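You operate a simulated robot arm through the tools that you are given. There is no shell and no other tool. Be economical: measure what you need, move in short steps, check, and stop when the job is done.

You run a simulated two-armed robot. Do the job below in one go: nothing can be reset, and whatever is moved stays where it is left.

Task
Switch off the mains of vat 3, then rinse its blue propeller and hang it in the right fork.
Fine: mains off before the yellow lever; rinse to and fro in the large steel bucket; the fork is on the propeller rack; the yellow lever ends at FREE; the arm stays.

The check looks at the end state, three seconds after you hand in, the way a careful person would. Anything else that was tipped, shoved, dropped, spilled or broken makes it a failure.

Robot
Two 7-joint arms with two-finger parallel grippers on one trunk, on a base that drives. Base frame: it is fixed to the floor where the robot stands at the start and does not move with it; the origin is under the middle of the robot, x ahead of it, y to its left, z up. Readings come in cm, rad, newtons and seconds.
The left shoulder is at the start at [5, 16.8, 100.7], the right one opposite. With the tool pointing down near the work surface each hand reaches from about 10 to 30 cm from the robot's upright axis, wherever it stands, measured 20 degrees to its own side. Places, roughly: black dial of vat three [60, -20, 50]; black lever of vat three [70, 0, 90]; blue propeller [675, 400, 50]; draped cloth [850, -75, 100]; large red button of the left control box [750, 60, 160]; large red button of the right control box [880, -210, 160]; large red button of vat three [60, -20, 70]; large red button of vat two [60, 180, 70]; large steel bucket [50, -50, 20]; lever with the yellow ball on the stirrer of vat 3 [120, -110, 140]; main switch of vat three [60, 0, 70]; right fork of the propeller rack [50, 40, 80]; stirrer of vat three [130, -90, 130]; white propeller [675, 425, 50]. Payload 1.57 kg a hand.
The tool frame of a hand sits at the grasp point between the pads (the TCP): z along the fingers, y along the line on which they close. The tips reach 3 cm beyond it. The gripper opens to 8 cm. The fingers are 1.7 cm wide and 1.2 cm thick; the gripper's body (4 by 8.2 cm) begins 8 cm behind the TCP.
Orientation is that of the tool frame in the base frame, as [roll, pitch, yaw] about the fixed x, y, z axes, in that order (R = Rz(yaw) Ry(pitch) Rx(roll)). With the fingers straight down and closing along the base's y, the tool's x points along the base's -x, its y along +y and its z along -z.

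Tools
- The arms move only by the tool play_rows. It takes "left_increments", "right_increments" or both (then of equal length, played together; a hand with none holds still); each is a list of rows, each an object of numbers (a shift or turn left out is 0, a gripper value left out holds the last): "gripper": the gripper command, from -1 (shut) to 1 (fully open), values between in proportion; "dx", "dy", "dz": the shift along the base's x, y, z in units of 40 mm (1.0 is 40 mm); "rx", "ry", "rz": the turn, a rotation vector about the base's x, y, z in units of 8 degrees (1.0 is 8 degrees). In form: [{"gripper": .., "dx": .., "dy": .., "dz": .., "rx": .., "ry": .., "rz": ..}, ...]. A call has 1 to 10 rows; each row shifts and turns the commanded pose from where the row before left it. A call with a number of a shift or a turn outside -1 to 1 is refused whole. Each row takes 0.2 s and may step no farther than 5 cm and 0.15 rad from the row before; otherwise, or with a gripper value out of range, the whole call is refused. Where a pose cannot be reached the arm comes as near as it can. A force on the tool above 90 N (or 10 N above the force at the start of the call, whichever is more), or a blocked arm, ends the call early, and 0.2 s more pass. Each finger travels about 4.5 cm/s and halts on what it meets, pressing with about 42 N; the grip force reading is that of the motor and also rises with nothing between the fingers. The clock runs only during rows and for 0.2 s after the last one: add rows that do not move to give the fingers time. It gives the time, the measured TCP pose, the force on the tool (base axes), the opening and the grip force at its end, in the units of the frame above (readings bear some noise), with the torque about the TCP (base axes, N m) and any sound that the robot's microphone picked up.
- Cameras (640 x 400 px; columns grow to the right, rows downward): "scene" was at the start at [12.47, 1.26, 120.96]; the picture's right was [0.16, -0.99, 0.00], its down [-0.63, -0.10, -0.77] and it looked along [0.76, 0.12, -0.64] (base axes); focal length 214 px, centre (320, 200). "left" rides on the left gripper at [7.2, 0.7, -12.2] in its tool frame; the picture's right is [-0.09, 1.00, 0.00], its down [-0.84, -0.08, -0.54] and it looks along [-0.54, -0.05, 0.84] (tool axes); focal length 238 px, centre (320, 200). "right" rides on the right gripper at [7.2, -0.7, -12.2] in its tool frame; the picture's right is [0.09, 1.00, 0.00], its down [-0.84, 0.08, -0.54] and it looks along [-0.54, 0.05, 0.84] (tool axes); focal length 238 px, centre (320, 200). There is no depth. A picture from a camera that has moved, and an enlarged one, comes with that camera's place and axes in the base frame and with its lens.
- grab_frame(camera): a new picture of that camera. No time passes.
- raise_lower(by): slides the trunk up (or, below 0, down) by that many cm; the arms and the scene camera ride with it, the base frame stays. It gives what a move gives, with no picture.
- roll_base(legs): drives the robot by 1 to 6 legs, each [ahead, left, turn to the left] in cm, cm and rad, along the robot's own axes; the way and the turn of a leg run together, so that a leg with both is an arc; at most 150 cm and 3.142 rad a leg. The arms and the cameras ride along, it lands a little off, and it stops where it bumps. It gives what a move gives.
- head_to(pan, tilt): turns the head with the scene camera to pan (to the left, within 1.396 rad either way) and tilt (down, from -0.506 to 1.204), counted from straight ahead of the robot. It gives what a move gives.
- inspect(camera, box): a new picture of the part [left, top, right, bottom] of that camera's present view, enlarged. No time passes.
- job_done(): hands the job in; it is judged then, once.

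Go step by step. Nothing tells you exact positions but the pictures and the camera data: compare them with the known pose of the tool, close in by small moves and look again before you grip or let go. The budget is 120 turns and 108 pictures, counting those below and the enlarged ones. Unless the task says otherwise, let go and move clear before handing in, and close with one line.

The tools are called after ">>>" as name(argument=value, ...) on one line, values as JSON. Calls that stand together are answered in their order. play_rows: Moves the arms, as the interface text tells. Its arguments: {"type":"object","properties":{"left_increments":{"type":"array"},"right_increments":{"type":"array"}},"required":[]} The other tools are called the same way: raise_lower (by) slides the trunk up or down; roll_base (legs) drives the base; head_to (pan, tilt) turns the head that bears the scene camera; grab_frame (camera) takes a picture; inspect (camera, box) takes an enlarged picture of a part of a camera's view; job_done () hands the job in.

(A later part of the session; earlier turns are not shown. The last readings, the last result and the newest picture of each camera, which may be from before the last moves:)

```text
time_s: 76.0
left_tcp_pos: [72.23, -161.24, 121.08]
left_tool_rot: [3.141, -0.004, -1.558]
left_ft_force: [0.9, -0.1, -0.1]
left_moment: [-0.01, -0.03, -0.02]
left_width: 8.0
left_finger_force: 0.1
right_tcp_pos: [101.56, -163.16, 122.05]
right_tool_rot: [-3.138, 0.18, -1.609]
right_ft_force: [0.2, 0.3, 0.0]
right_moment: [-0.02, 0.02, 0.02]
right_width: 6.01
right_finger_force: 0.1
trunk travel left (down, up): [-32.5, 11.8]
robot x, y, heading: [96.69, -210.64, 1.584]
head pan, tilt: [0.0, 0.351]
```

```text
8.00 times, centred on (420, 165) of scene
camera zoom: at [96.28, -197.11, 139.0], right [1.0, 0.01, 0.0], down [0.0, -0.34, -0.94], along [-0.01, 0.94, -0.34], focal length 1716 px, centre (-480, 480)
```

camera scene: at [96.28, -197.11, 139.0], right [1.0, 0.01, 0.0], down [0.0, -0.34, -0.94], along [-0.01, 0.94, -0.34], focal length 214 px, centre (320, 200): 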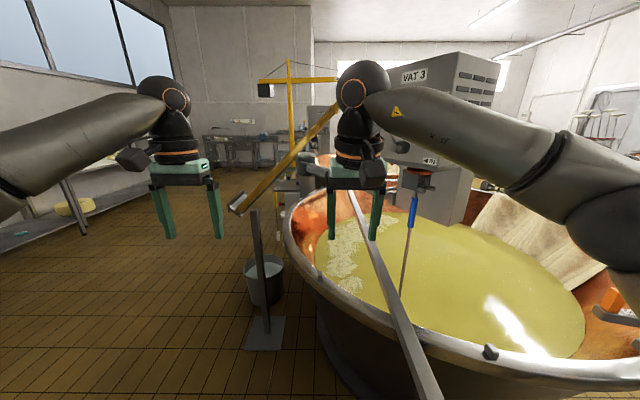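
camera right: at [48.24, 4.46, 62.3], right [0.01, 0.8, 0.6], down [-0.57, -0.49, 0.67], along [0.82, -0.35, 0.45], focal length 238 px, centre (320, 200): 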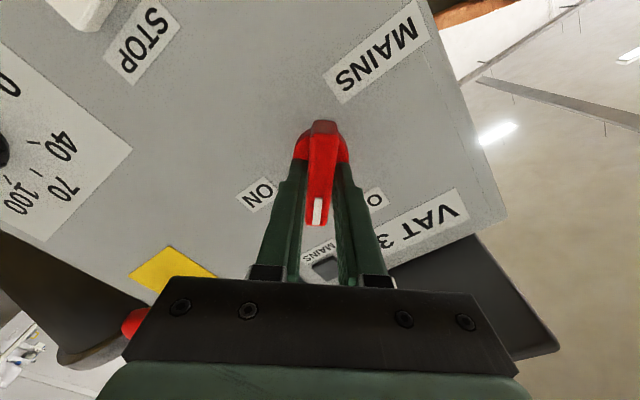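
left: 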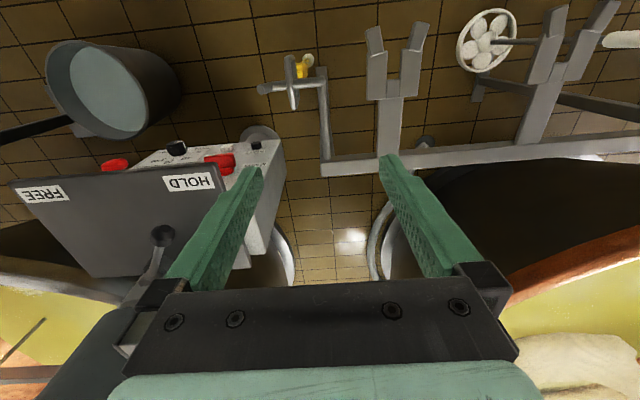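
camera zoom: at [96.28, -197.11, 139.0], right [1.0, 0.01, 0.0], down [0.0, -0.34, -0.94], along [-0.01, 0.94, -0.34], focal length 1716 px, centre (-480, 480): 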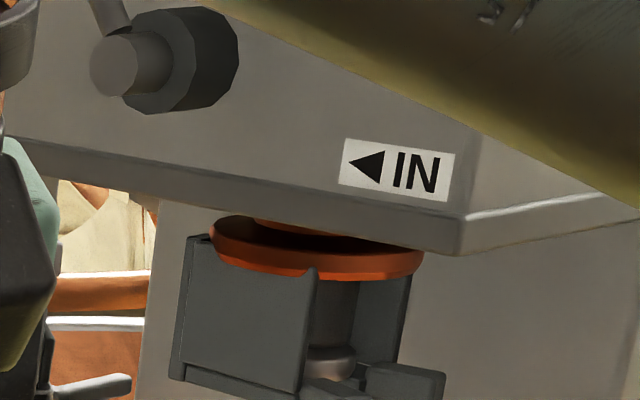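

The right forearm hides the lever; I move that hand back and to the right and look again.

>>> play_rows(right_increments=[{"dx": 1, "dz": -0.5}, {"dx": 1, "dz": -0.5}, {"dx": 1, "dz": -0.5}, {"dx": 1, "dz": -0.5}, {"dx": 1, "dz": -0.5}, {"dx": 1, "dz": -0.5}])

>>> inspect(camera="scene", box=[330, 40, 530, 300])

>>> inspect(camera="scene", box=[370, 70, 500, 190])

```text
time_s: 77.4
left_tcp_pos: [72.28, -160.99, 121.1]
left_tool_rot: [3.14, -0.004, -1.557]
left_ft_force: [0.1, -0.3, 0.4]
left_moment: [0.01, 0.05, -0.03]
left_width: 7.99
left_finger_force: 0.1
right_tcp_pos: [125.61, -163.21, 110.0]
right_tool_rot: [-3.137, 0.182, -1.61]
right_ft_force: [0.0, 0.2, 0.5]
right_moment: [0.01, 0.01, -0.03]
right_width: 6.0
right_finger_force: 0.1
trunk travel left (down, up): [-32.5, 11.8]
robot x, y, heading: [96.11, -210.37, 1.579]
head pan, tilt: [0.0, 0.351]
```

```text
1.54 times, centred on (430, 170) of scene
camera zoom: at [96.35, -197.12, 139.0], right [1.0, 0.01, 0.0], down [0.0, -0.34, -0.94], along [-0.01, 0.94, -0.34], focal length 330 px, centre (151, 246)
```

zoom: 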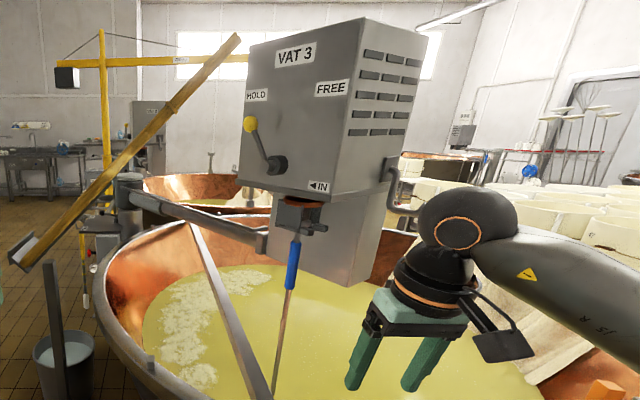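

```text
3.33 times, centred on (435, 130) of scene
camera zoom: at [96.35, -197.12, 139.0], right [1.0, 0.01, 0.0], down [0.0, -0.34, -0.94], along [-0.01, 0.94, -0.34], focal length 715 px, centre (-63, 433)
```

zoom: 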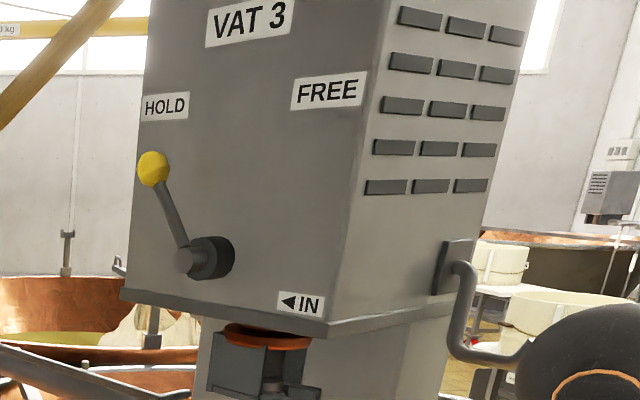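

Now it's clear: the yellow lever stands at HOLD on the stirrer's face and must swing right to FREE; the blue shaft sits in a side-open chuck, coming out against the IN arrow. The wooden paddle leans near the box, so I keep the left hand to the right of it. I raise the trunk and point the left hand forward.

>>> raise_lower(by=10)

>>> play_rows(left_increments=[{"dx": 0.8, "rx": 1}, {"dx": 0.8, "rx": 1}, {"dx": 0.8, "rx": 1}, {"dx": 0.8, "rx": 1}, {"dx": 0.8, "rx": 1}, {"dx": 0.8, "rx": 1}, {"dx": 0.8, "rx": 1}, {"dx": 0.8, "rx": 1}, {"rx": 1}, {"rx": 1}])

>>> play_rows(left_increments=[{"rx": 1}, {"rx": 0.25}])

>>> grab_frame(camera="scene")

```text
time_s: 78.7
left_tcp_pos: [72.13, -161.15, 131.03]
left_tool_rot: [-3.141, -0.003, -1.56]
left_ft_force: [-0.3, -0.7, 0.3]
left_moment: [0.01, -0.05, 0.04]
left_width: 8.01
left_finger_force: 0.1
right_tcp_pos: [125.47, -163.05, 119.83]
right_tool_rot: [-3.137, 0.18, -1.609]
right_ft_force: [0.3, 0.0, -0.6]
right_moment: [0.0, 0.0, -0.01]
right_width: 5.99
right_finger_force: 0.1
trunk travel left (down, up): [-42.5, 1.8]
robot x, y, heading: [96.45, -210.65, 1.58]
head pan, tilt: [0.0, 0.351]
```

```text
time_s: 80.9
left_tcp_pos: [97.83, -161.1, 131.16]
left_tool_rot: [-3.074, 1.395, -1.502]
left_ft_force: [0.1, 0.4, -0.1]
left_moment: [0.0, -0.02, 0.02]
left_width: 8.0
left_finger_force: 0.1
right_tcp_pos: [125.52, -163.17, 119.91]
right_tool_rot: [-3.136, 0.18, -1.61]
right_ft_force: [0.3, 0.6, -0.2]
right_moment: [0.01, 0.01, 0.02]
right_width: 5.98
right_finger_force: 0.1
trunk travel left (down, up): [-42.5, 1.8]
robot x, y, heading: [96.04, -210.03, 1.58]
head pan, tilt: [0.0, 0.351]
```

```text
time_s: 81.5
left_tcp_pos: [97.9, -161.15, 131.14]
left_tool_rot: [-1.683, 1.559, -0.111]
left_ft_force: [0.6, -0.8, -0.3]
left_moment: [-0.02, 0.01, 0.0]
left_width: 8.02
left_finger_force: 0.1
right_tcp_pos: [125.4, -163.16, 119.88]
right_tool_rot: [-3.136, 0.18, -1.608]
right_ft_force: [-0.6, 0.1, -0.6]
right_moment: [0.04, 0.02, 0.03]
right_width: 5.99
right_finger_force: 0.1
trunk travel left (down, up): [-42.5, 1.8]
robot x, y, heading: [96.3, -210.61, 1.579]
head pan, tilt: [0.0, 0.351]
```

```text
76 pictures are left
camera scene: at [96.28, -197.11, 149.0], right [1.0, 0.01, 0.0], down [0.0, -0.34, -0.94], along [-0.01, 0.94, -0.34], focal length 214 px, centre (320, 200)
```

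scene: 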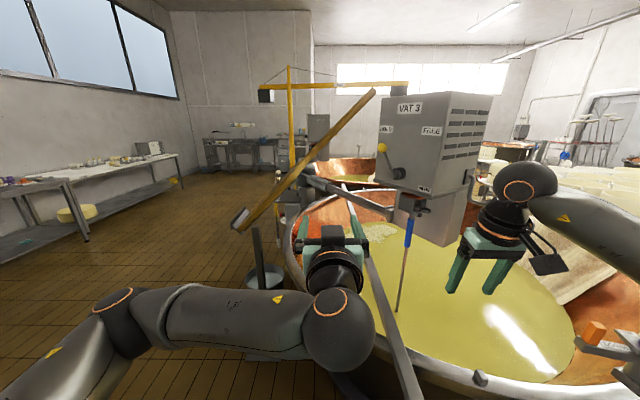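

I turn the right hand to point forward too, and then drive closer.

>>> play_rows(right_increments=[{"rx": 1}, {"rx": 1}, {"rx": 1}, {"rx": 1}, {"rx": 1}, {"rx": 1}, {"rx": 1}, {"rx": 1}, {"rx": 1}, {"rx": 0.9, "gripper": 1}])

>>> roll_base(legs=[[25, 0, 0]])

>>> head_to(pan=-0.4, tilt=0.3)

>>> grab_frame(camera="scene")

>>> grab_frame(camera="right")

>>> grab_frame(camera="left")

```text
time_s: 83.7
left_tcp_pos: [97.81, -161.22, 131.03]
left_tool_rot: [-1.813, 1.558, -0.241]
left_ft_force: [0.4, -0.7, -1.1]
left_moment: [-0.03, -0.05, -0.03]
left_width: 7.99
left_finger_force: 0.0
right_tcp_pos: [125.44, -163.26, 119.84]
right_tool_rot: [3.017, 1.294, -1.713]
right_ft_force: [0.1, 1.1, -0.6]
right_moment: [-0.01, -0.02, -0.01]
right_width: 8.03
right_finger_force: 0.1
right hand out of reach, approached as far as the arm can: row 9, 10
trunk travel left (down, up): [-42.5, 1.8]
robot x, y, heading: [96.5, -210.33, 1.58]
head pan, tilt: [0.0, 0.351]
```

```text
time_s: 85.5
left_tcp_pos: [97.53, -136.17, 131.12]
left_tool_rot: [-1.858, 1.559, -0.285]
left_ft_force: [-0.1, 0.1, -1.2]
left_moment: [0.01, 0.03, -0.01]
left_width: 8.0
left_finger_force: 0.0
right_tcp_pos: [125.19, -138.36, 119.9]
right_tool_rot: [3.019, 1.293, -1.71]
right_ft_force: [0.2, 0.6, -0.9]
right_moment: [0.0, 0.01, 0.01]
right_width: 8.02
right_finger_force: 0.0
trunk travel left (down, up): [-42.5, 1.8]
robot x, y, heading: [96.22, -185.24, 1.578]
head pan, tilt: [0.0, 0.351]
```

```text
time_s: 86.4
left_tcp_pos: [97.6, -136.43, 131.19]
left_tool_rot: [-1.81, 1.557, -0.237]
left_ft_force: [-0.6, 0.0, -0.6]
left_moment: [0.0, -0.02, 0.0]
left_width: 7.99
left_finger_force: 0.1
right_tcp_pos: [125.21, -138.42, 119.9]
right_tool_rot: [3.019, 1.294, -1.711]
right_ft_force: [-0.4, 0.7, 0.4]
right_moment: [-0.03, -0.01, 0.01]
right_width: 8.0
right_finger_force: 0.1
trunk travel left (down, up): [-42.5, 1.8]
robot x, y, heading: [96.17, -185.56, 1.579]
head pan, tilt: [-0.4, 0.3]
```

```text
75 pictures are left
camera scene: at [99.68, -173.08, 149.47], right [0.93, -0.38, 0.0], down [-0.11, -0.27, -0.96], along [0.36, 0.88, -0.3], focal length 214 px, centre (320, 200)
```

scene: 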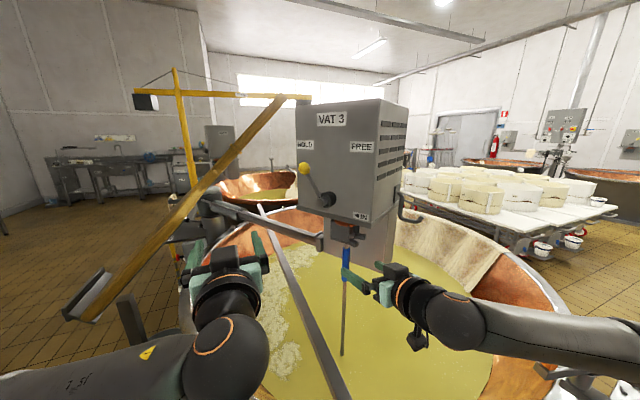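

```text
74 pictures are left
camera right: at [125.53, -152.18, 116.27], right [-1.0, 0.0, -0.06], down [-0.05, -0.29, 0.95], along [-0.02, 0.96, 0.29], focal length 238 px, centre (320, 200)
```

right: 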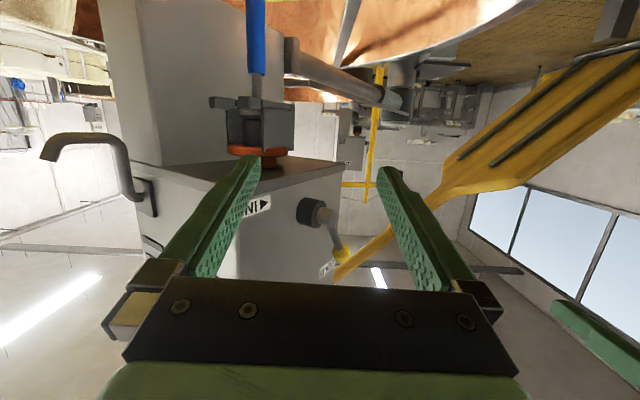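

```text
73 pictures are left
camera left: at [96.94, -148.65, 123.92], right [-1.0, 0.0, 0.08], down [0.07, -0.54, 0.84], along [0.04, 0.84, 0.54], focal length 238 px, centre (320, 200)
```

left: 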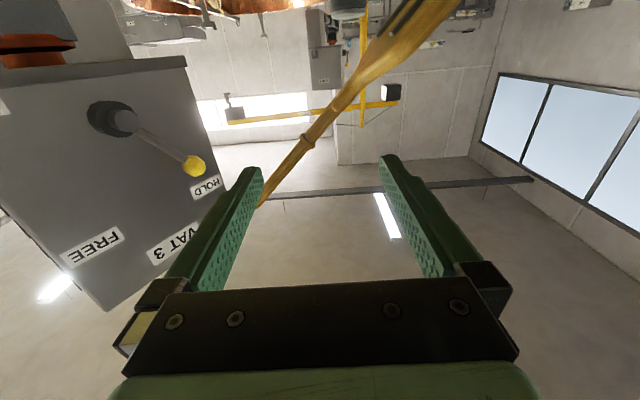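

Triangulated: the ball is at about [119.6, -111, 139], the hub at [126, -113, 130], and the blue grip at [135.4, -111, 103]; the face is turned so the lever must swing along (+x, -y). I look down to check my clearance to the rim and the bar before moving nearer.

>>> head_to(pan=-0.4, tilt=1.1)

>>> grab_frame(camera="scene")

```text
time_s: 87.5
left_tcp_pos: [97.56, -136.33, 131.05]
left_tool_rot: [-1.804, 1.558, -0.228]
left_ft_force: [-0.9, -0.5, 0.5]
left_moment: [0.0, 0.02, 0.01]
left_width: 8.01
left_finger_force: 0.1
right_tcp_pos: [125.1, -138.54, 120.01]
right_tool_rot: [3.018, 1.293, -1.709]
right_ft_force: [-0.1, 0.1, -0.1]
right_moment: [-0.02, 0.03, -0.03]
right_width: 7.98
right_finger_force: 0.2
trunk travel left (down, up): [-42.5, 1.8]
robot x, y, heading: [96.22, -185.52, 1.58]
head pan, tilt: [-0.4, 1.1]
```

```text
72 pictures are left
camera scene: at [98.54, -175.88, 142.86], right [0.92, -0.38, 0.0], down [-0.34, -0.82, -0.45], along [0.17, 0.42, -0.89], focal length 214 px, centre (320, 200)
```

scene: 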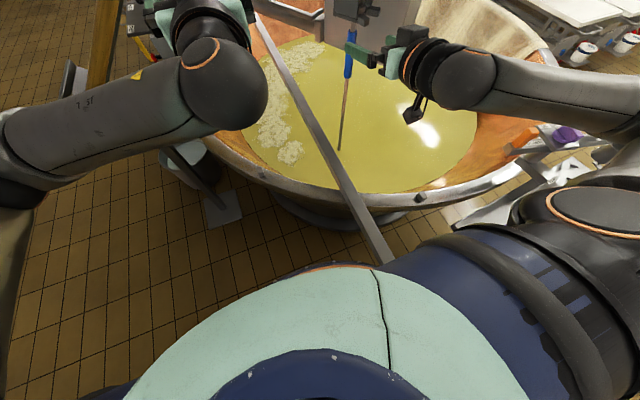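

There is clearance where I stand. I bring the right hand down to the blue grip's height in front of the shaft.

>>> play_rows(right_increments=[{"dx": 0.4, "dz": -0.85, "rz": -1}, {"dx": 0.4, "dz": -0.85, "rz": -1}, {"dx": 0.5, "dz": -0.85, "dy": 0.4}, {"dx": 0.5, "dz": -0.85, "dy": 0.6}, {"dz": -0.85, "dy": 0.8}, {"dy": 0.8}])

>>> head_to(pan=-0.4, tilt=0.6)

>>> grab_frame(camera="scene")

>>> grab_frame(camera="right")

```text
time_s: 88.9
left_tcp_pos: [97.47, -136.35, 131.0]
left_tool_rot: [-1.882, 1.558, -0.31]
left_ft_force: [0.5, 0.0, 1.0]
left_moment: [-0.01, 0.0, -0.01]
left_width: 8.01
left_finger_force: 0.1
right_tcp_pos: [129.23, -134.29, 119.5]
right_tool_rot: [3.046, 1.299, -1.825]
right_ft_force: [0.7, 0.0, 0.5]
right_moment: [0.0, 0.01, -0.01]
right_width: 7.97
right_finger_force: 0.0
right hand out of reach, approached as far as the arm can: row 1, 2, 3, 4, 5
trunk travel left (down, up): [-42.5, 1.8]
robot x, y, heading: [95.98, -185.43, 1.583]
head pan, tilt: [-0.4, 1.1]
```

```text
time_s: 89.8
left_tcp_pos: [97.63, -136.52, 131.25]
left_tool_rot: [-1.8, 1.559, -0.23]
left_ft_force: [-0.5, 0.6, 0.2]
left_moment: [-0.03, -0.02, 0.01]
left_width: 8.03
left_finger_force: 0.0
right_tcp_pos: [129.16, -134.53, 119.54]
right_tool_rot: [3.044, 1.301, -1.828]
right_ft_force: [1.0, 0.4, -0.9]
right_moment: [-0.01, 0.01, -0.03]
right_width: 8.0
right_finger_force: 0.0
trunk travel left (down, up): [-42.5, 1.8]
robot x, y, heading: [96.17, -185.54, 1.582]
head pan, tilt: [-0.4, 0.6]
```

```text
71 pictures are left
camera scene: at [99.5, -173.55, 146.71], right [0.92, -0.38, 0.0], down [-0.22, -0.52, -0.82], along [0.31, 0.76, -0.57], focal length 214 px, centre (320, 200)
```

scene: 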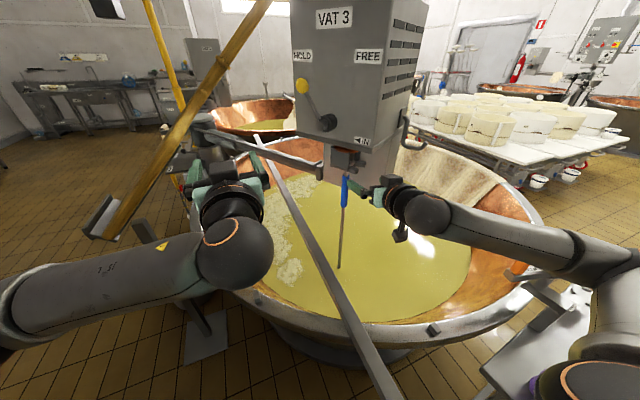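

```text
70 pictures are left
camera right: at [127.57, -148.18, 115.76], right [-0.99, 0.14, -0.06], down [-0.1, -0.29, 0.95], along [0.11, 0.95, 0.3], focal length 238 px, centre (320, 200)
```

right: 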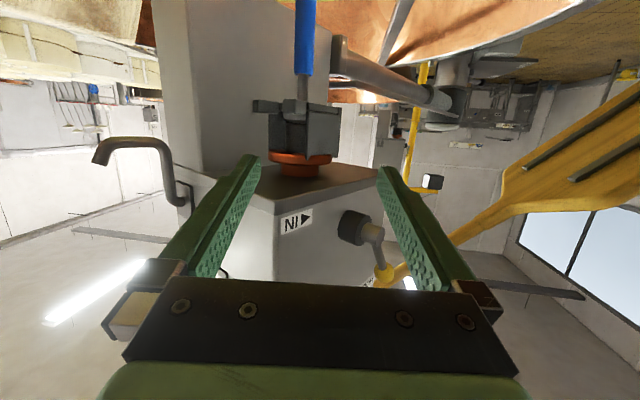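

The hand can't go lower at this trunk height, so I lower the trunk and tilt the fingers down a bit more.

>>> raise_lower(by=-13)

>>> play_rows(right_increments=[{"rx": -0.7, "dz": -0.4}, {"rx": -0.7, "dz": -0.4, "dy": 0.5, "dx": 0.15}, {"rx": -0.6, "dz": -0.2, "dy": 0.7, "dx": 0.15}, {"dy": 0.7, "dx": 0.15}, {"dy": 0.7, "dx": 0.15}])

>>> grab_frame(camera="scene")

>>> grab_frame(camera="right")

```text
time_s: 91.4
left_tcp_pos: [97.46, -136.45, 118.07]
left_tool_rot: [-1.788, 1.559, -0.217]
left_ft_force: [0.3, 0.1, 0.4]
left_moment: [0.04, 0.03, 0.0]
left_width: 7.99
left_finger_force: 0.1
right_tcp_pos: [129.33, -134.65, 106.45]
right_tool_rot: [3.045, 1.302, -1.826]
right_ft_force: [0.1, -0.3, -0.1]
right_moment: [-0.02, 0.0, -0.01]
right_width: 8.01
right_finger_force: 0.0
trunk travel left (down, up): [-29.5, 14.8]
robot x, y, heading: [96.02, -185.59, 1.581]
head pan, tilt: [-0.4, 0.6]
```

```text
time_s: 92.6
left_tcp_pos: [97.47, -136.46, 118.14]
left_tool_rot: [-1.825, 1.558, -0.251]
left_ft_force: [0.1, -0.7, -0.4]
left_moment: [-0.01, 0.03, 0.01]
left_width: 8.0
left_finger_force: 0.1
right_tcp_pos: [131.69, -124.21, 102.41]
right_tool_rot: [-3.101, 1.025, -1.7]
right_ft_force: [0.2, -0.3, 0.3]
right_moment: [0.03, 0.0, 0.03]
right_width: 8.0
right_finger_force: 0.1
trunk travel left (down, up): [-29.5, 14.8]
robot x, y, heading: [96.5, -185.31, 1.578]
head pan, tilt: [-0.4, 0.6]
```

```text
69 pictures are left
camera scene: at [99.49, -173.52, 133.72], right [0.92, -0.38, 0.0], down [-0.21, -0.52, -0.82], along [0.31, 0.76, -0.57], focal length 214 px, centre (320, 200)
```

scene: 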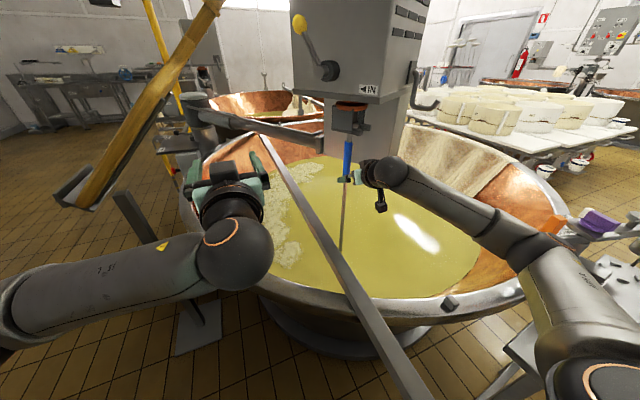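

```text
68 pictures are left
camera right: at [129.93, -138.24, 102.61], right [-0.99, 0.12, -0.1], down [-0.1, -0.01, 0.99], along [0.11, 0.99, 0.02], focal length 238 px, centre (320, 200)
```

right: 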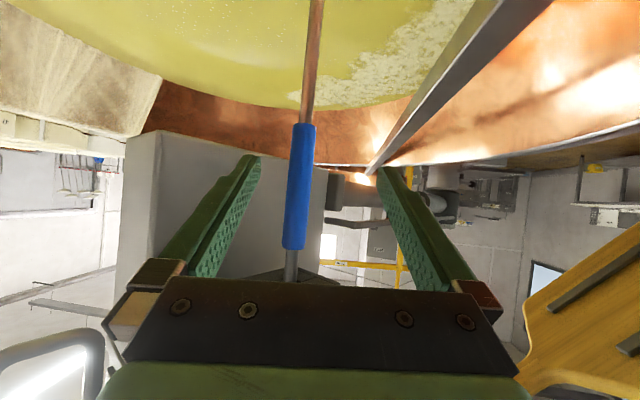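

The shaft's blue grip (z 94–109) lies ahead. I centre on it and move in.

>>> play_rows(right_increments=[{"dx": 0.5, "dy": 0.2, "dz": -0.1}, {"dx": 0.4, "dy": 0.4, "dz": -0.1}, {"dy": 0.8}, {"dy": 0.8}, {"dy": 0.6}])

>>> grab_frame(camera="right")

```text
time_s: 93.8
left_tcp_pos: [97.55, -136.5, 118.03]
left_tool_rot: [-1.819, 1.558, -0.245]
left_ft_force: [0.7, 0.8, 0.0]
left_moment: [0.02, 0.0, -0.01]
left_width: 8.0
left_finger_force: 0.0
right_tcp_pos: [135.23, -112.91, 101.52]
right_tool_rot: [-3.103, 1.024, -1.703]
right_ft_force: [0.4, 0.2, 0.3]
right_moment: [0.0, 0.01, 0.01]
right_width: 7.99
right_finger_force: 0.0
trunk travel left (down, up): [-29.5, 14.8]
robot x, y, heading: [96.39, -185.38, 1.578]
head pan, tilt: [-0.4, 0.6]
```

```text
67 pictures are left
camera right: at [133.64, -127.03, 101.75], right [-0.99, 0.12, -0.1], down [-0.1, -0.01, 0.99], along [0.11, 0.99, 0.02], focal length 238 px, centre (320, 200)
```

right: 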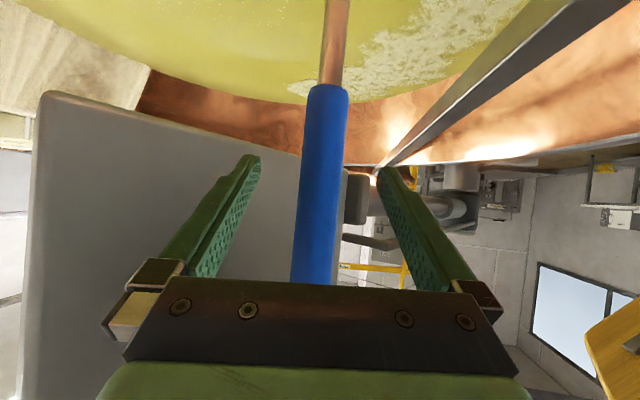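

>>> play_rows(right_increments=[{"dy": 0.4}, {"gripper": -0.2}, {}, {}, {"gripper": -1}, {}, {}])

>>> grab_frame(camera="right")

```text
time_s: 95.4
left_tcp_pos: [97.66, -136.42, 118.12]
left_tool_rot: [-1.808, 1.561, -0.235]
left_ft_force: [-0.6, 0.1, -0.7]
left_moment: [0.01, -0.02, 0.0]
left_width: 8.0
left_finger_force: 0.1
right_tcp_pos: [135.44, -111.5, 101.72]
right_tool_rot: [-3.106, 1.028, -1.71]
right_ft_force: [9.1, 1.1, 3.2]
right_moment: [0.01, 0.43, -0.05]
right_width: 2.76
right_finger_force: 37.6
trunk travel left (down, up): [-29.5, 14.8]
robot x, y, heading: [96.13, -185.51, 1.579]
head pan, tilt: [-0.4, 0.6]
```

```text
66 pictures are left
camera right: at [133.78, -125.5, 101.81], right [-0.99, 0.12, -0.1], down [-0.1, -0.01, 0.99], along [0.12, 0.99, 0.03], focal length 238 px, centre (320, 200)
```

right: 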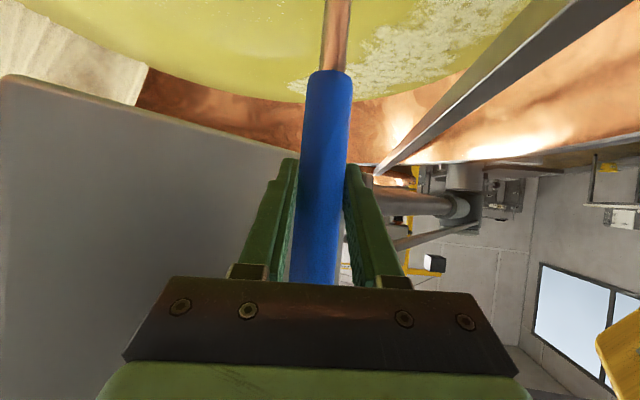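

Blue grip is held firmly. Now the left hand: I swing it to face the stirrer panel and bring it in front of the yellow ball.

>>> play_rows(left_increments=[{"dz": 0.9, "rz": -0.9}, {"dz": 0.9, "rz": -0.9}, {"dz": 0.9, "rz": -0.9}, {"dz": 0.9, "rz": -0.9}, {"dz": 0.9, "rz": -0.9}, {"dz": 0.8, "rz": -0.9}, {"dx": 0.6, "dy": 0.8}, {"dx": 0.6, "dy": 0.7}, {"dx": 0.6, "dy": 0.7}, {"dx": 0.6, "dy": 0.7}])

>>> grab_frame(camera="left")

>>> head_to(pan=-0.3, tilt=0.15)

>>> grab_frame(camera="scene")

```text
time_s: 97.6
left_tcp_pos: [107.4, -124.82, 139.35]
left_tool_rot: [-1.84, 1.562, -1.02]
left_ft_force: [0.1, 0.0, -0.7]
left_moment: [0.03, 0.03, -0.04]
left_width: 8.01
left_finger_force: 0.1
right_tcp_pos: [135.37, -111.37, 101.57]
right_tool_rot: [-3.105, 1.026, -1.707]
right_ft_force: [16.1, 1.9, 5.2]
right_moment: [0.1, 0.87, 0.23]
right_width: 2.78
right_finger_force: 38.0
trunk travel left (down, up): [-29.5, 14.8]
robot x, y, heading: [96.3, -185.52, 1.581]
head pan, tilt: [-0.4, 0.6]
```

```text
65 pictures are left
camera left: at [98.51, -133.31, 132.12], right [-0.73, 0.68, 0.08], down [-0.32, -0.44, 0.84], along [0.61, 0.58, 0.54], focal length 238 px, centre (320, 200)
```

left: 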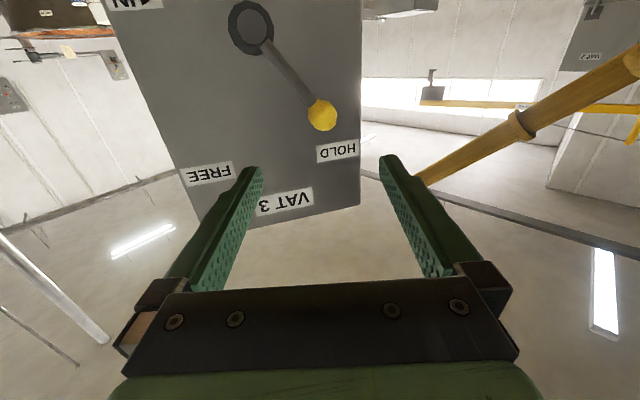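

```text
time_s: 98.5
left_tcp_pos: [107.33, -124.83, 139.32]
left_tool_rot: [-1.897, 1.56, -1.079]
left_ft_force: [-0.5, -0.6, -0.2]
left_moment: [0.02, 0.0, -0.02]
left_width: 8.01
left_finger_force: 0.0
right_tcp_pos: [135.41, -111.35, 101.66]
right_tool_rot: [-3.105, 1.027, -1.706]
right_ft_force: [14.3, 1.5, 5.3]
right_moment: [0.36, 0.7, -0.06]
right_width: 2.77
right_finger_force: 38.4
trunk travel left (down, up): [-29.5, 14.8]
robot x, y, heading: [96.0, -185.68, 1.58]
head pan, tilt: [-0.3, 0.15]
```

```text
64 pictures are left
camera scene: at [98.96, -172.89, 137.86], right [0.96, -0.29, 0.0], down [-0.04, -0.14, -0.99], along [0.28, 0.95, -0.15], focal length 214 px, centre (320, 200)
```

scene: 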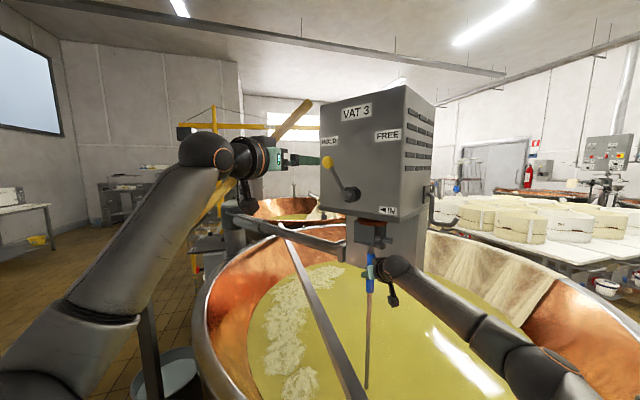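

The ball is centred between the open fingers, about 18 cm ahead. I move in 14 cm and look.

>>> play_rows(left_increments=[{"dx": 0.6, "dy": 0.64}, {"dx": 0.6, "dy": 0.64}, {"dx": 0.6, "dy": 0.64}, {"dx": 0.6, "dy": 0.64}])

>>> grab_frame(camera="left")

>>> inspect(camera="scene", box=[230, 80, 450, 260])

```text
time_s: 99.5
left_tcp_pos: [111.47, -119.87, 138.88]
left_tool_rot: [-1.847, 1.561, -1.028]
left_ft_force: [0.1, -0.4, -0.3]
left_moment: [-0.02, 0.0, 0.01]
left_width: 7.99
left_finger_force: 0.0
left hand out of reach, approached as far as the arm can: row 2, 3, 4
right_tcp_pos: [135.42, -111.42, 101.53]
right_tool_rot: [-3.105, 1.025, -1.708]
right_ft_force: [14.1, 2.3, 5.8]
right_moment: [0.23, 0.69, -0.06]
right_width: 2.76
right_finger_force: 38.0
trunk travel left (down, up): [-29.5, 14.8]
robot x, y, heading: [95.98, -185.54, 1.581]
head pan, tilt: [-0.3, 0.15]
```

```text
63 pictures are left
camera left: at [102.84, -128.35, 131.7], right [-0.73, 0.68, 0.08], down [-0.32, -0.44, 0.84], along [0.61, 0.58, 0.54], focal length 238 px, centre (320, 200)
```

left: 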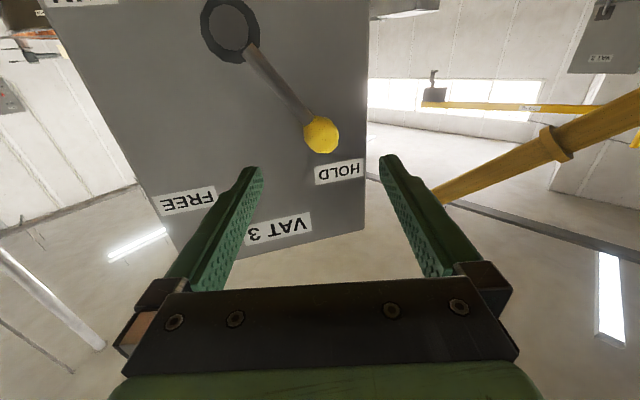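

```text
2.22 times, centred on (340, 170) of scene
camera zoom: at [98.95, -172.89, 137.87], right [0.96, -0.29, 0.0], down [-0.04, -0.14, -0.99], along [0.28, 0.95, -0.15], focal length 477 px, centre (276, 267)
```

zoom: 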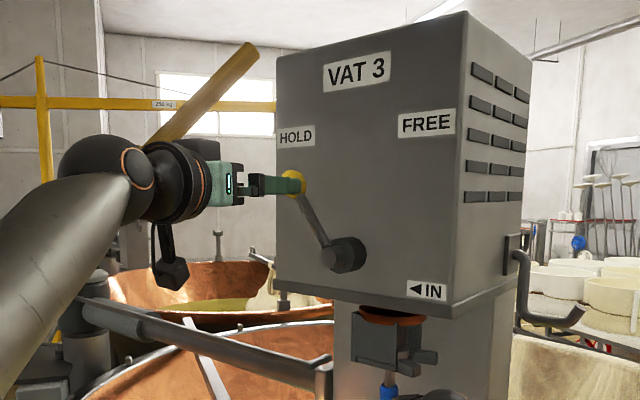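

The left arm stalls about 11 cm short. I test whether pointing it more straight ahead gains the reach.

>>> play_rows(left_increments=[{"rz": 1}, {"rz": 1}, {"rz": 1}, {"dx": 0.5, "dy": 0.5}, {"dx": 0.5, "dy": 0.5}, {"dx": 0.5, "dy": 0.5}])

```text
time_s: 100.9
left_tcp_pos: [111.59, -120.22, 138.14]
left_tool_rot: [-1.771, 1.561, -0.535]
left_ft_force: [0.4, 0.4, 0.4]
left_moment: [0.0, -0.03, 0.01]
left_width: 7.99
left_finger_force: 0.1
left hand out of reach, approached as far as the arm can: row 3, 4, 5, 6
right_tcp_pos: [135.5, -111.48, 101.63]
right_tool_rot: [-3.104, 1.027, -1.708]
right_ft_force: [13.9, 2.0, 5.8]
right_moment: [0.17, 0.65, -0.06]
right_width: 2.75
right_finger_force: 37.9
trunk travel left (down, up): [-29.5, 14.8]
robot x, y, heading: [96.29, -185.88, 1.578]
head pan, tilt: [-0.3, 0.15]
```

The arm is simply at full stretch. I release the shaft (it is still locked), draw both hands back, move the base nearer and turn it slightly right so both hands get within reach.

>>> play_rows(right_increments=[{"gripper": 1}, {}, {}, {}, {"dy": -1}, {"dy": -1}, {"dy": -1}, {"dy": -1}, {"dy": -1}, {"dy": -0.6}], left_increments=[{"dy": -1}, {"dy": -1}, {"dy": -1}, {"dy": -1}, {"dy": -1}, {"dy": -1}, {}, {}, {}, {}])

>>> raise_lower(by=6)

>>> roll_base(legs=[[0, 0, -0.4], [9.2, 3.9, 0]])

>>> head_to(pan=0, tilt=0.5)

>>> grab_frame(camera="scene")

>>> grab_frame(camera="right")

```text
time_s: 103.1
left_tcp_pos: [111.49, -144.42, 138.13]
left_tool_rot: [-1.786, 1.558, -0.55]
left_ft_force: [0.0, 0.9, 0.3]
left_moment: [-0.04, 0.01, -0.01]
left_width: 8.0
left_finger_force: 0.0
right_tcp_pos: [135.06, -133.88, 101.68]
right_tool_rot: [-3.104, 1.026, -1.701]
right_ft_force: [0.1, 0.0, 0.3]
right_moment: [-0.01, 0.0, 0.0]
right_width: 8.0
right_finger_force: 0.1
trunk travel left (down, up): [-29.5, 14.8]
robot x, y, heading: [96.63, -185.42, 1.58]
head pan, tilt: [-0.3, 0.15]
```

```text
time_s: 104.1
left_tcp_pos: [111.49, -144.23, 144.23]
left_tool_rot: [-1.834, 1.559, -0.596]
left_ft_force: [1.0, -0.4, -0.2]
left_moment: [0.02, 0.02, 0.0]
left_width: 8.01
left_finger_force: 0.1
right_tcp_pos: [135.07, -133.64, 107.54]
right_tool_rot: [-3.104, 1.023, -1.704]
right_ft_force: [0.1, -0.2, 0.9]
right_moment: [0.04, 0.02, 0.04]
right_width: 8.03
right_finger_force: 0.0
trunk travel left (down, up): [-35.5, 8.8]
robot x, y, heading: [96.04, -185.34, 1.578]
head pan, tilt: [-0.3, 0.15]
```

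```text
time_s: 106.5
left_tcp_pos: [126.38, -143.73, 144.24]
left_tool_rot: [-1.83, 1.558, -0.993]
left_ft_force: [-0.1, 0.2, -0.1]
left_moment: [0.02, 0.0, -0.02]
left_width: 7.99
left_finger_force: 0.0
right_tcp_pos: [152.24, -143.26, 107.58]
right_tool_rot: [-3.101, 1.025, -2.103]
right_ft_force: [0.2, -0.1, -0.1]
right_moment: [-0.05, -0.02, 0.0]
right_width: 8.0
right_finger_force: 0.0
trunk travel left (down, up): [-35.5, 8.8]
robot x, y, heading: [95.71, -175.79, 1.179]
head pan, tilt: [-0.3, 0.15]
```

```text
time_s: 107.3
left_tcp_pos: [126.35, -143.74, 144.23]
left_tool_rot: [-1.787, 1.559, -0.95]
left_ft_force: [-0.1, -0.1, 0.2]
left_moment: [0.01, -0.01, 0.0]
left_width: 8.0
left_finger_force: 0.1
right_tcp_pos: [152.03, -143.28, 107.6]
right_tool_rot: [-3.103, 1.024, -2.103]
right_ft_force: [-0.4, -0.8, 0.5]
right_moment: [-0.01, -0.01, -0.03]
right_width: 7.97
right_finger_force: 0.0
trunk travel left (down, up): [-35.5, 8.8]
robot x, y, heading: [95.91, -175.93, 1.182]
head pan, tilt: [0.0, 0.499]
```

```text
61 pictures are left
camera scene: at [101.08, -163.74, 140.63], right [0.92, -0.38, 0.0], down [-0.18, -0.44, -0.88], along [0.34, 0.81, -0.48], focal length 214 px, centre (320, 200)
```

scene: 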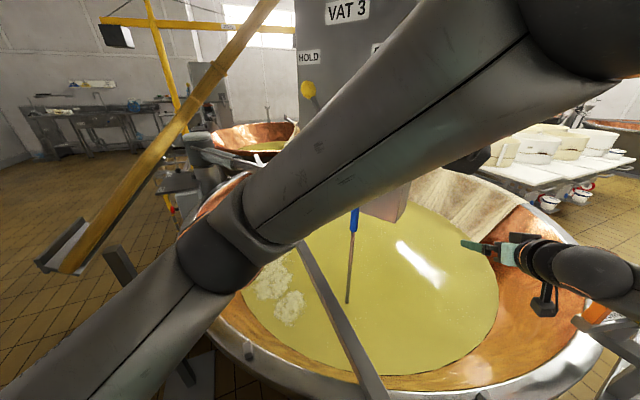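

```text
60 pictures are left
camera right: at [145.2, -155.57, 107.84], right [-0.86, 0.49, -0.1], down [-0.1, 0.03, 0.99], along [0.49, 0.87, 0.02], focal length 238 px, centre (320, 200)
```

right: 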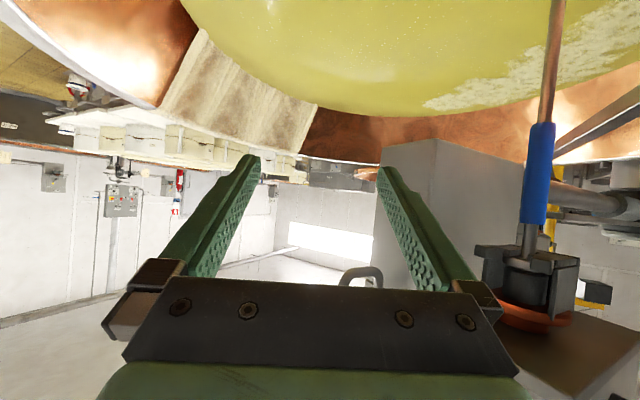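

Both arms now have slack. I point the right hand back at the shaft and bring the left hand in front of the ball, both at stand-off.

>>> play_rows(right_increments=[{"rz": 1, "dx": -0.8}, {"rz": 1, "dx": -0.8}, {"rz": 1, "dx": -0.8, "dz": -0.4}, {"dx": -0.8, "dz": -0.4}, {"dx": -0.8, "dz": -0.4}, {"dx": -0.35, "dy": 0.7, "dz": -0.3}, {"dy": 0.9}, {"dy": 0.9}, {"dy": 0.9}, {"dy": 0.9}], left_increments=[{"dx": -0.8, "dz": -0.3}, {"dx": -0.8, "dz": -0.3}, {"dx": -0.8, "dz": -0.3}, {"dx": -0.8, "dz": -0.3}, {"dx": -0.1, "dy": 0.9}, {"dy": 0.9}, {"dy": 0.9}, {"dy": 0.9}, {"dy": 0.9}, {"dy": 0.9}])

>>> grab_frame(camera="left")

>>> grab_frame(camera="right")

```text
time_s: 109.5
left_tcp_pos: [113.9, -120.98, 139.26]
left_tool_rot: [-1.773, 1.559, -0.936]
left_ft_force: [-0.5, 0.7, 0.9]
left_moment: [0.02, 0.03, 0.03]
left_width: 8.01
left_finger_force: 0.0
left hand out of reach, approached as far as the arm can: row 4
right_tcp_pos: [134.68, -125.94, 101.8]
right_tool_rot: [-3.1, 1.026, -1.68]
right_ft_force: [-0.9, 0.4, 0.4]
right_moment: [0.02, 0.02, -0.02]
right_width: 7.98
right_finger_force: 0.1
trunk travel left (down, up): [-35.5, 8.8]
robot x, y, heading: [95.98, -175.56, 1.176]
head pan, tilt: [0.0, 0.499]
```

```text
59 pictures are left
camera left: at [105.26, -129.69, 131.98], right [-0.74, 0.67, 0.08], down [-0.31, -0.45, 0.84], along [0.6, 0.6, 0.54], focal length 238 px, centre (320, 200)
```

left: 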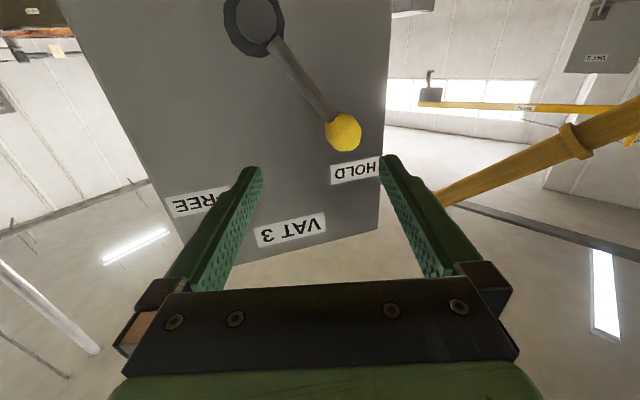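

```text
58 pictures are left
camera right: at [133.33, -140.08, 101.91], right [-0.99, 0.1, -0.1], down [-0.1, -0.01, 0.99], along [0.1, 1.0, 0.02], focal length 238 px, centre (320, 200)
```

right: 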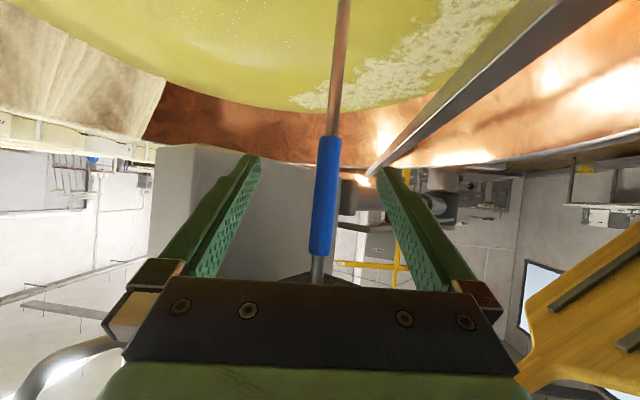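

Both are aligned. I grip the blue shaft again with the right hand and bring the left fingers around the ball.

>>> play_rows(right_increments=[{"dx": 0.15, "dy": 0.9}, {"dy": 0.9}, {"dy": 0.9}, {"dy": 0.92}, {"gripper": -0.2}, {}, {}, {"gripper": -1}, {}, {}], left_increments=[{"dx": -0.42, "dy": 0.38}, {"dx": 0.45, "dy": 0.5}, {"dx": 0.45, "dy": 0.5}, {"dx": 0.45, "dy": 0.5}, {"dx": 0.42, "dy": 0.45}, {}, {}, {}, {}, {}])

>>> grab_frame(camera="left")

>>> grab_frame(camera="scene")

```text
time_s: 111.7
left_tcp_pos: [119.34, -111.9, 139.13]
left_tool_rot: [-1.791, 1.558, -0.955]
left_ft_force: [-0.8, -0.5, -0.8]
left_moment: [0.02, -0.06, 0.0]
left_width: 8.02
left_finger_force: 0.0
right_tcp_pos: [135.39, -111.6, 101.4]
right_tool_rot: [-3.107, 1.027, -1.689]
right_ft_force: [1.0, 0.8, 0.0]
right_moment: [0.09, 0.57, 0.04]
right_width: 2.77
right_finger_force: 38.4
trunk travel left (down, up): [-35.5, 8.8]
robot x, y, heading: [96.41, -175.87, 1.176]
head pan, tilt: [0.0, 0.499]
```

```text
57 pictures are left
camera left: at [110.69, -120.47, 132.0], right [-0.74, 0.67, 0.08], down [-0.31, -0.45, 0.84], along [0.6, 0.6, 0.54], focal length 238 px, centre (320, 200)
```

left: 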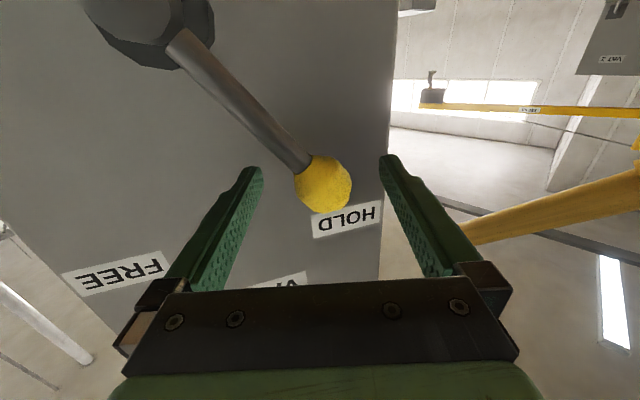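

```text
56 pictures are left
camera scene: at [101.09, -163.75, 140.63], right [0.92, -0.38, 0.0], down [-0.18, -0.44, -0.88], along [0.33, 0.81, -0.48], focal length 214 px, centre (320, 200)
```

scene: 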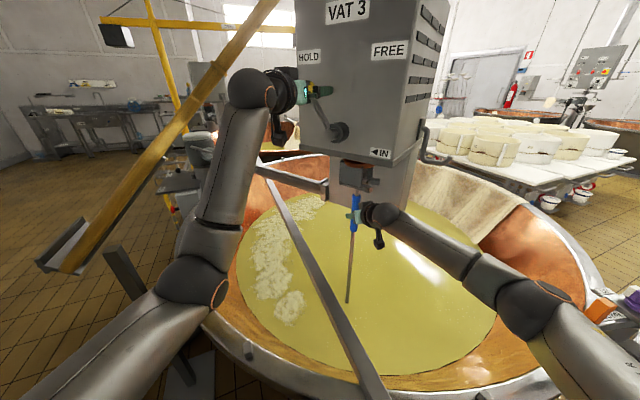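

The ball sits between the fingers and the shaft is held. I close the left fingers to a loose cage and swing the lever the first half along its arc.

>>> play_rows(left_increments=[{"gripper": -0.02}, {}, {}, {"dx": 0.25, "dy": -0.36, "dz": 0.19}, {"dx": 0.27, "dy": -0.38, "dz": 0.11}, {"dx": 0.27, "dy": -0.39, "dz": 0.02}, {}])

>>> grab_frame(camera="left")

```text
time_s: 113.3
left_tcp_pos: [122.61, -116.38, 140.35]
left_tool_rot: [-1.904, 1.557, -1.07]
left_ft_force: [-0.6, 1.2, 0.1]
left_moment: [-0.02, -0.01, -0.02]
left_width: 4.02
left_finger_force: 0.2
right_tcp_pos: [135.35, -111.63, 101.59]
right_tool_rot: [-3.101, 1.025, -1.683]
right_ft_force: [0.7, 0.0, -0.6]
right_moment: [0.19, 0.26, 0.01]
right_width: 2.77
right_finger_force: 37.8
trunk travel left (down, up): [-35.5, 8.8]
robot x, y, heading: [95.94, -175.92, 1.181]
head pan, tilt: [0.0, 0.499]
```

```text
55 pictures are left
camera left: at [113.98, -125.1, 133.21], right [-0.74, 0.67, 0.08], down [-0.31, -0.44, 0.84], along [0.6, 0.59, 0.54], focal length 238 px, centre (320, 200)
```

left: 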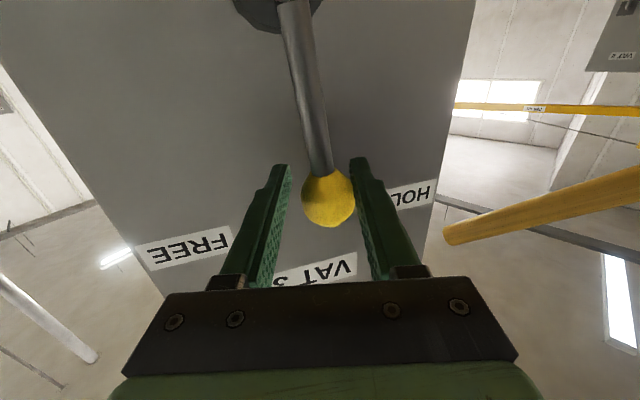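

The lever follows the cage nicely. I swing it the second half, toward FREE.

>>> play_rows(left_increments=[{"dx": 0.27, "dy": -0.39, "dz": -0.06}, {"dx": 0.26, "dy": -0.375, "dz": -0.14}, {"dx": 0.245, "dy": -0.35, "dz": -0.22}, {}])

>>> grab_frame(camera="left")

>>> inspect(camera="scene", box=[260, 0, 460, 250])

```text
time_s: 114.3
left_tcp_pos: [125.69, -120.86, 138.7]
left_tool_rot: [-1.794, 1.558, -0.956]
left_ft_force: [-1.0, 0.0, 0.4]
left_moment: [0.04, 0.01, -0.02]
left_width: 4.0
left_finger_force: 1.2
right_tcp_pos: [135.39, -111.61, 101.52]
right_tool_rot: [-3.103, 1.025, -1.683]
right_ft_force: [0.8, 0.3, 0.3]
right_moment: [-0.01, 0.26, 0.01]
right_width: 2.79
right_finger_force: 38.0
trunk travel left (down, up): [-35.5, 8.8]
robot x, y, heading: [96.12, -175.72, 1.181]
head pan, tilt: [0.0, 0.499]
```

```text
54 pictures are left
camera left: at [116.97, -129.58, 131.64], right [-0.74, 0.67, 0.08], down [-0.31, -0.45, 0.84], along [0.6, 0.6, 0.54], focal length 238 px, centre (320, 200)
```

left: 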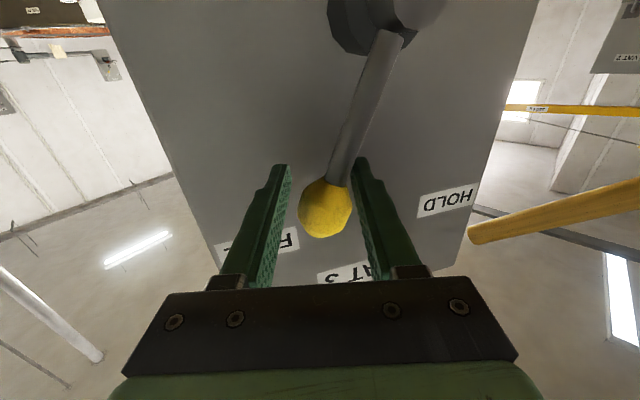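

```text
1.60 times, centred on (360, 125) of scene
camera zoom: at [101.08, -163.74, 140.63], right [0.92, -0.38, 0.0], down [-0.18, -0.44, -0.88], along [0.34, 0.81, -0.48], focal length 343 px, centre (256, 320)
```

zoom: 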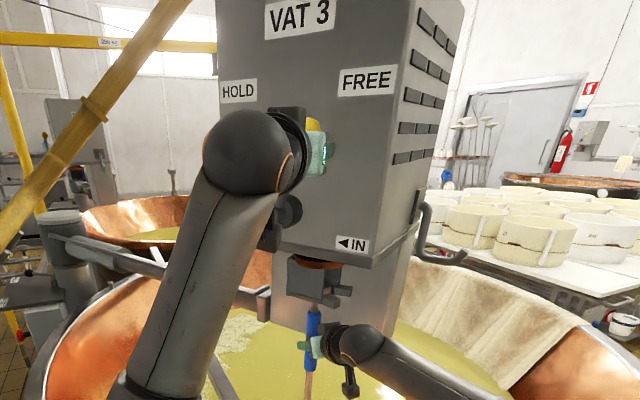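

The lever is past the middle but not yet at the FREE mark; I continue in small steps feeling for the stop.

>>> play_rows(left_increments=[{"dx": 0.18, "dy": -0.26, "dz": -0.2}, {"dx": 0.17, "dy": -0.24, "dz": -0.24}, {}])

>>> grab_frame(camera="left")

```text
time_s: 115.1
left_tcp_pos: [126.44, -122.71, 137.6]
left_tool_rot: [-0.845, 1.557, -0.002]
left_ft_force: [-10.7, 14.4, 22.3]
left_moment: [0.74, 0.34, 0.14]
left_width: 5.45
left_finger_force: 9.2
right_tcp_pos: [135.45, -111.62, 101.51]
right_tool_rot: [-3.099, 1.022, -1.685]
right_ft_force: [4.8, -5.2, -0.2]
right_moment: [0.61, 0.69, -0.03]
right_width: 2.74
right_finger_force: 38.0
trunk travel left (down, up): [-35.5, 8.8]
robot x, y, heading: [96.43, -175.52, 1.182]
head pan, tilt: [0.0, 0.499]
```

```text
52 pictures are left
camera left: at [117.93, -131.33, 130.18], right [-0.74, 0.66, 0.08], down [-0.31, -0.46, 0.83], along [0.59, 0.59, 0.55], focal length 238 px, centre (320, 200)
```

left: 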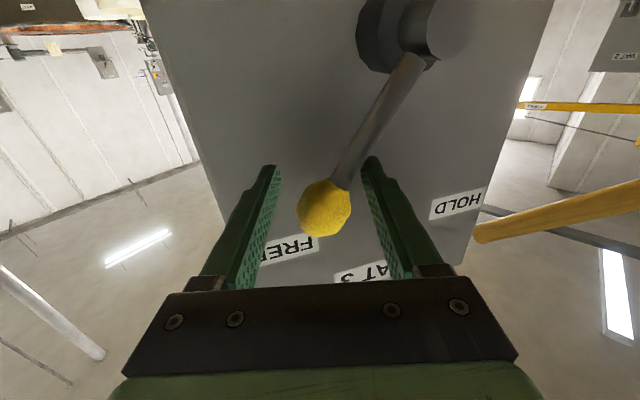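

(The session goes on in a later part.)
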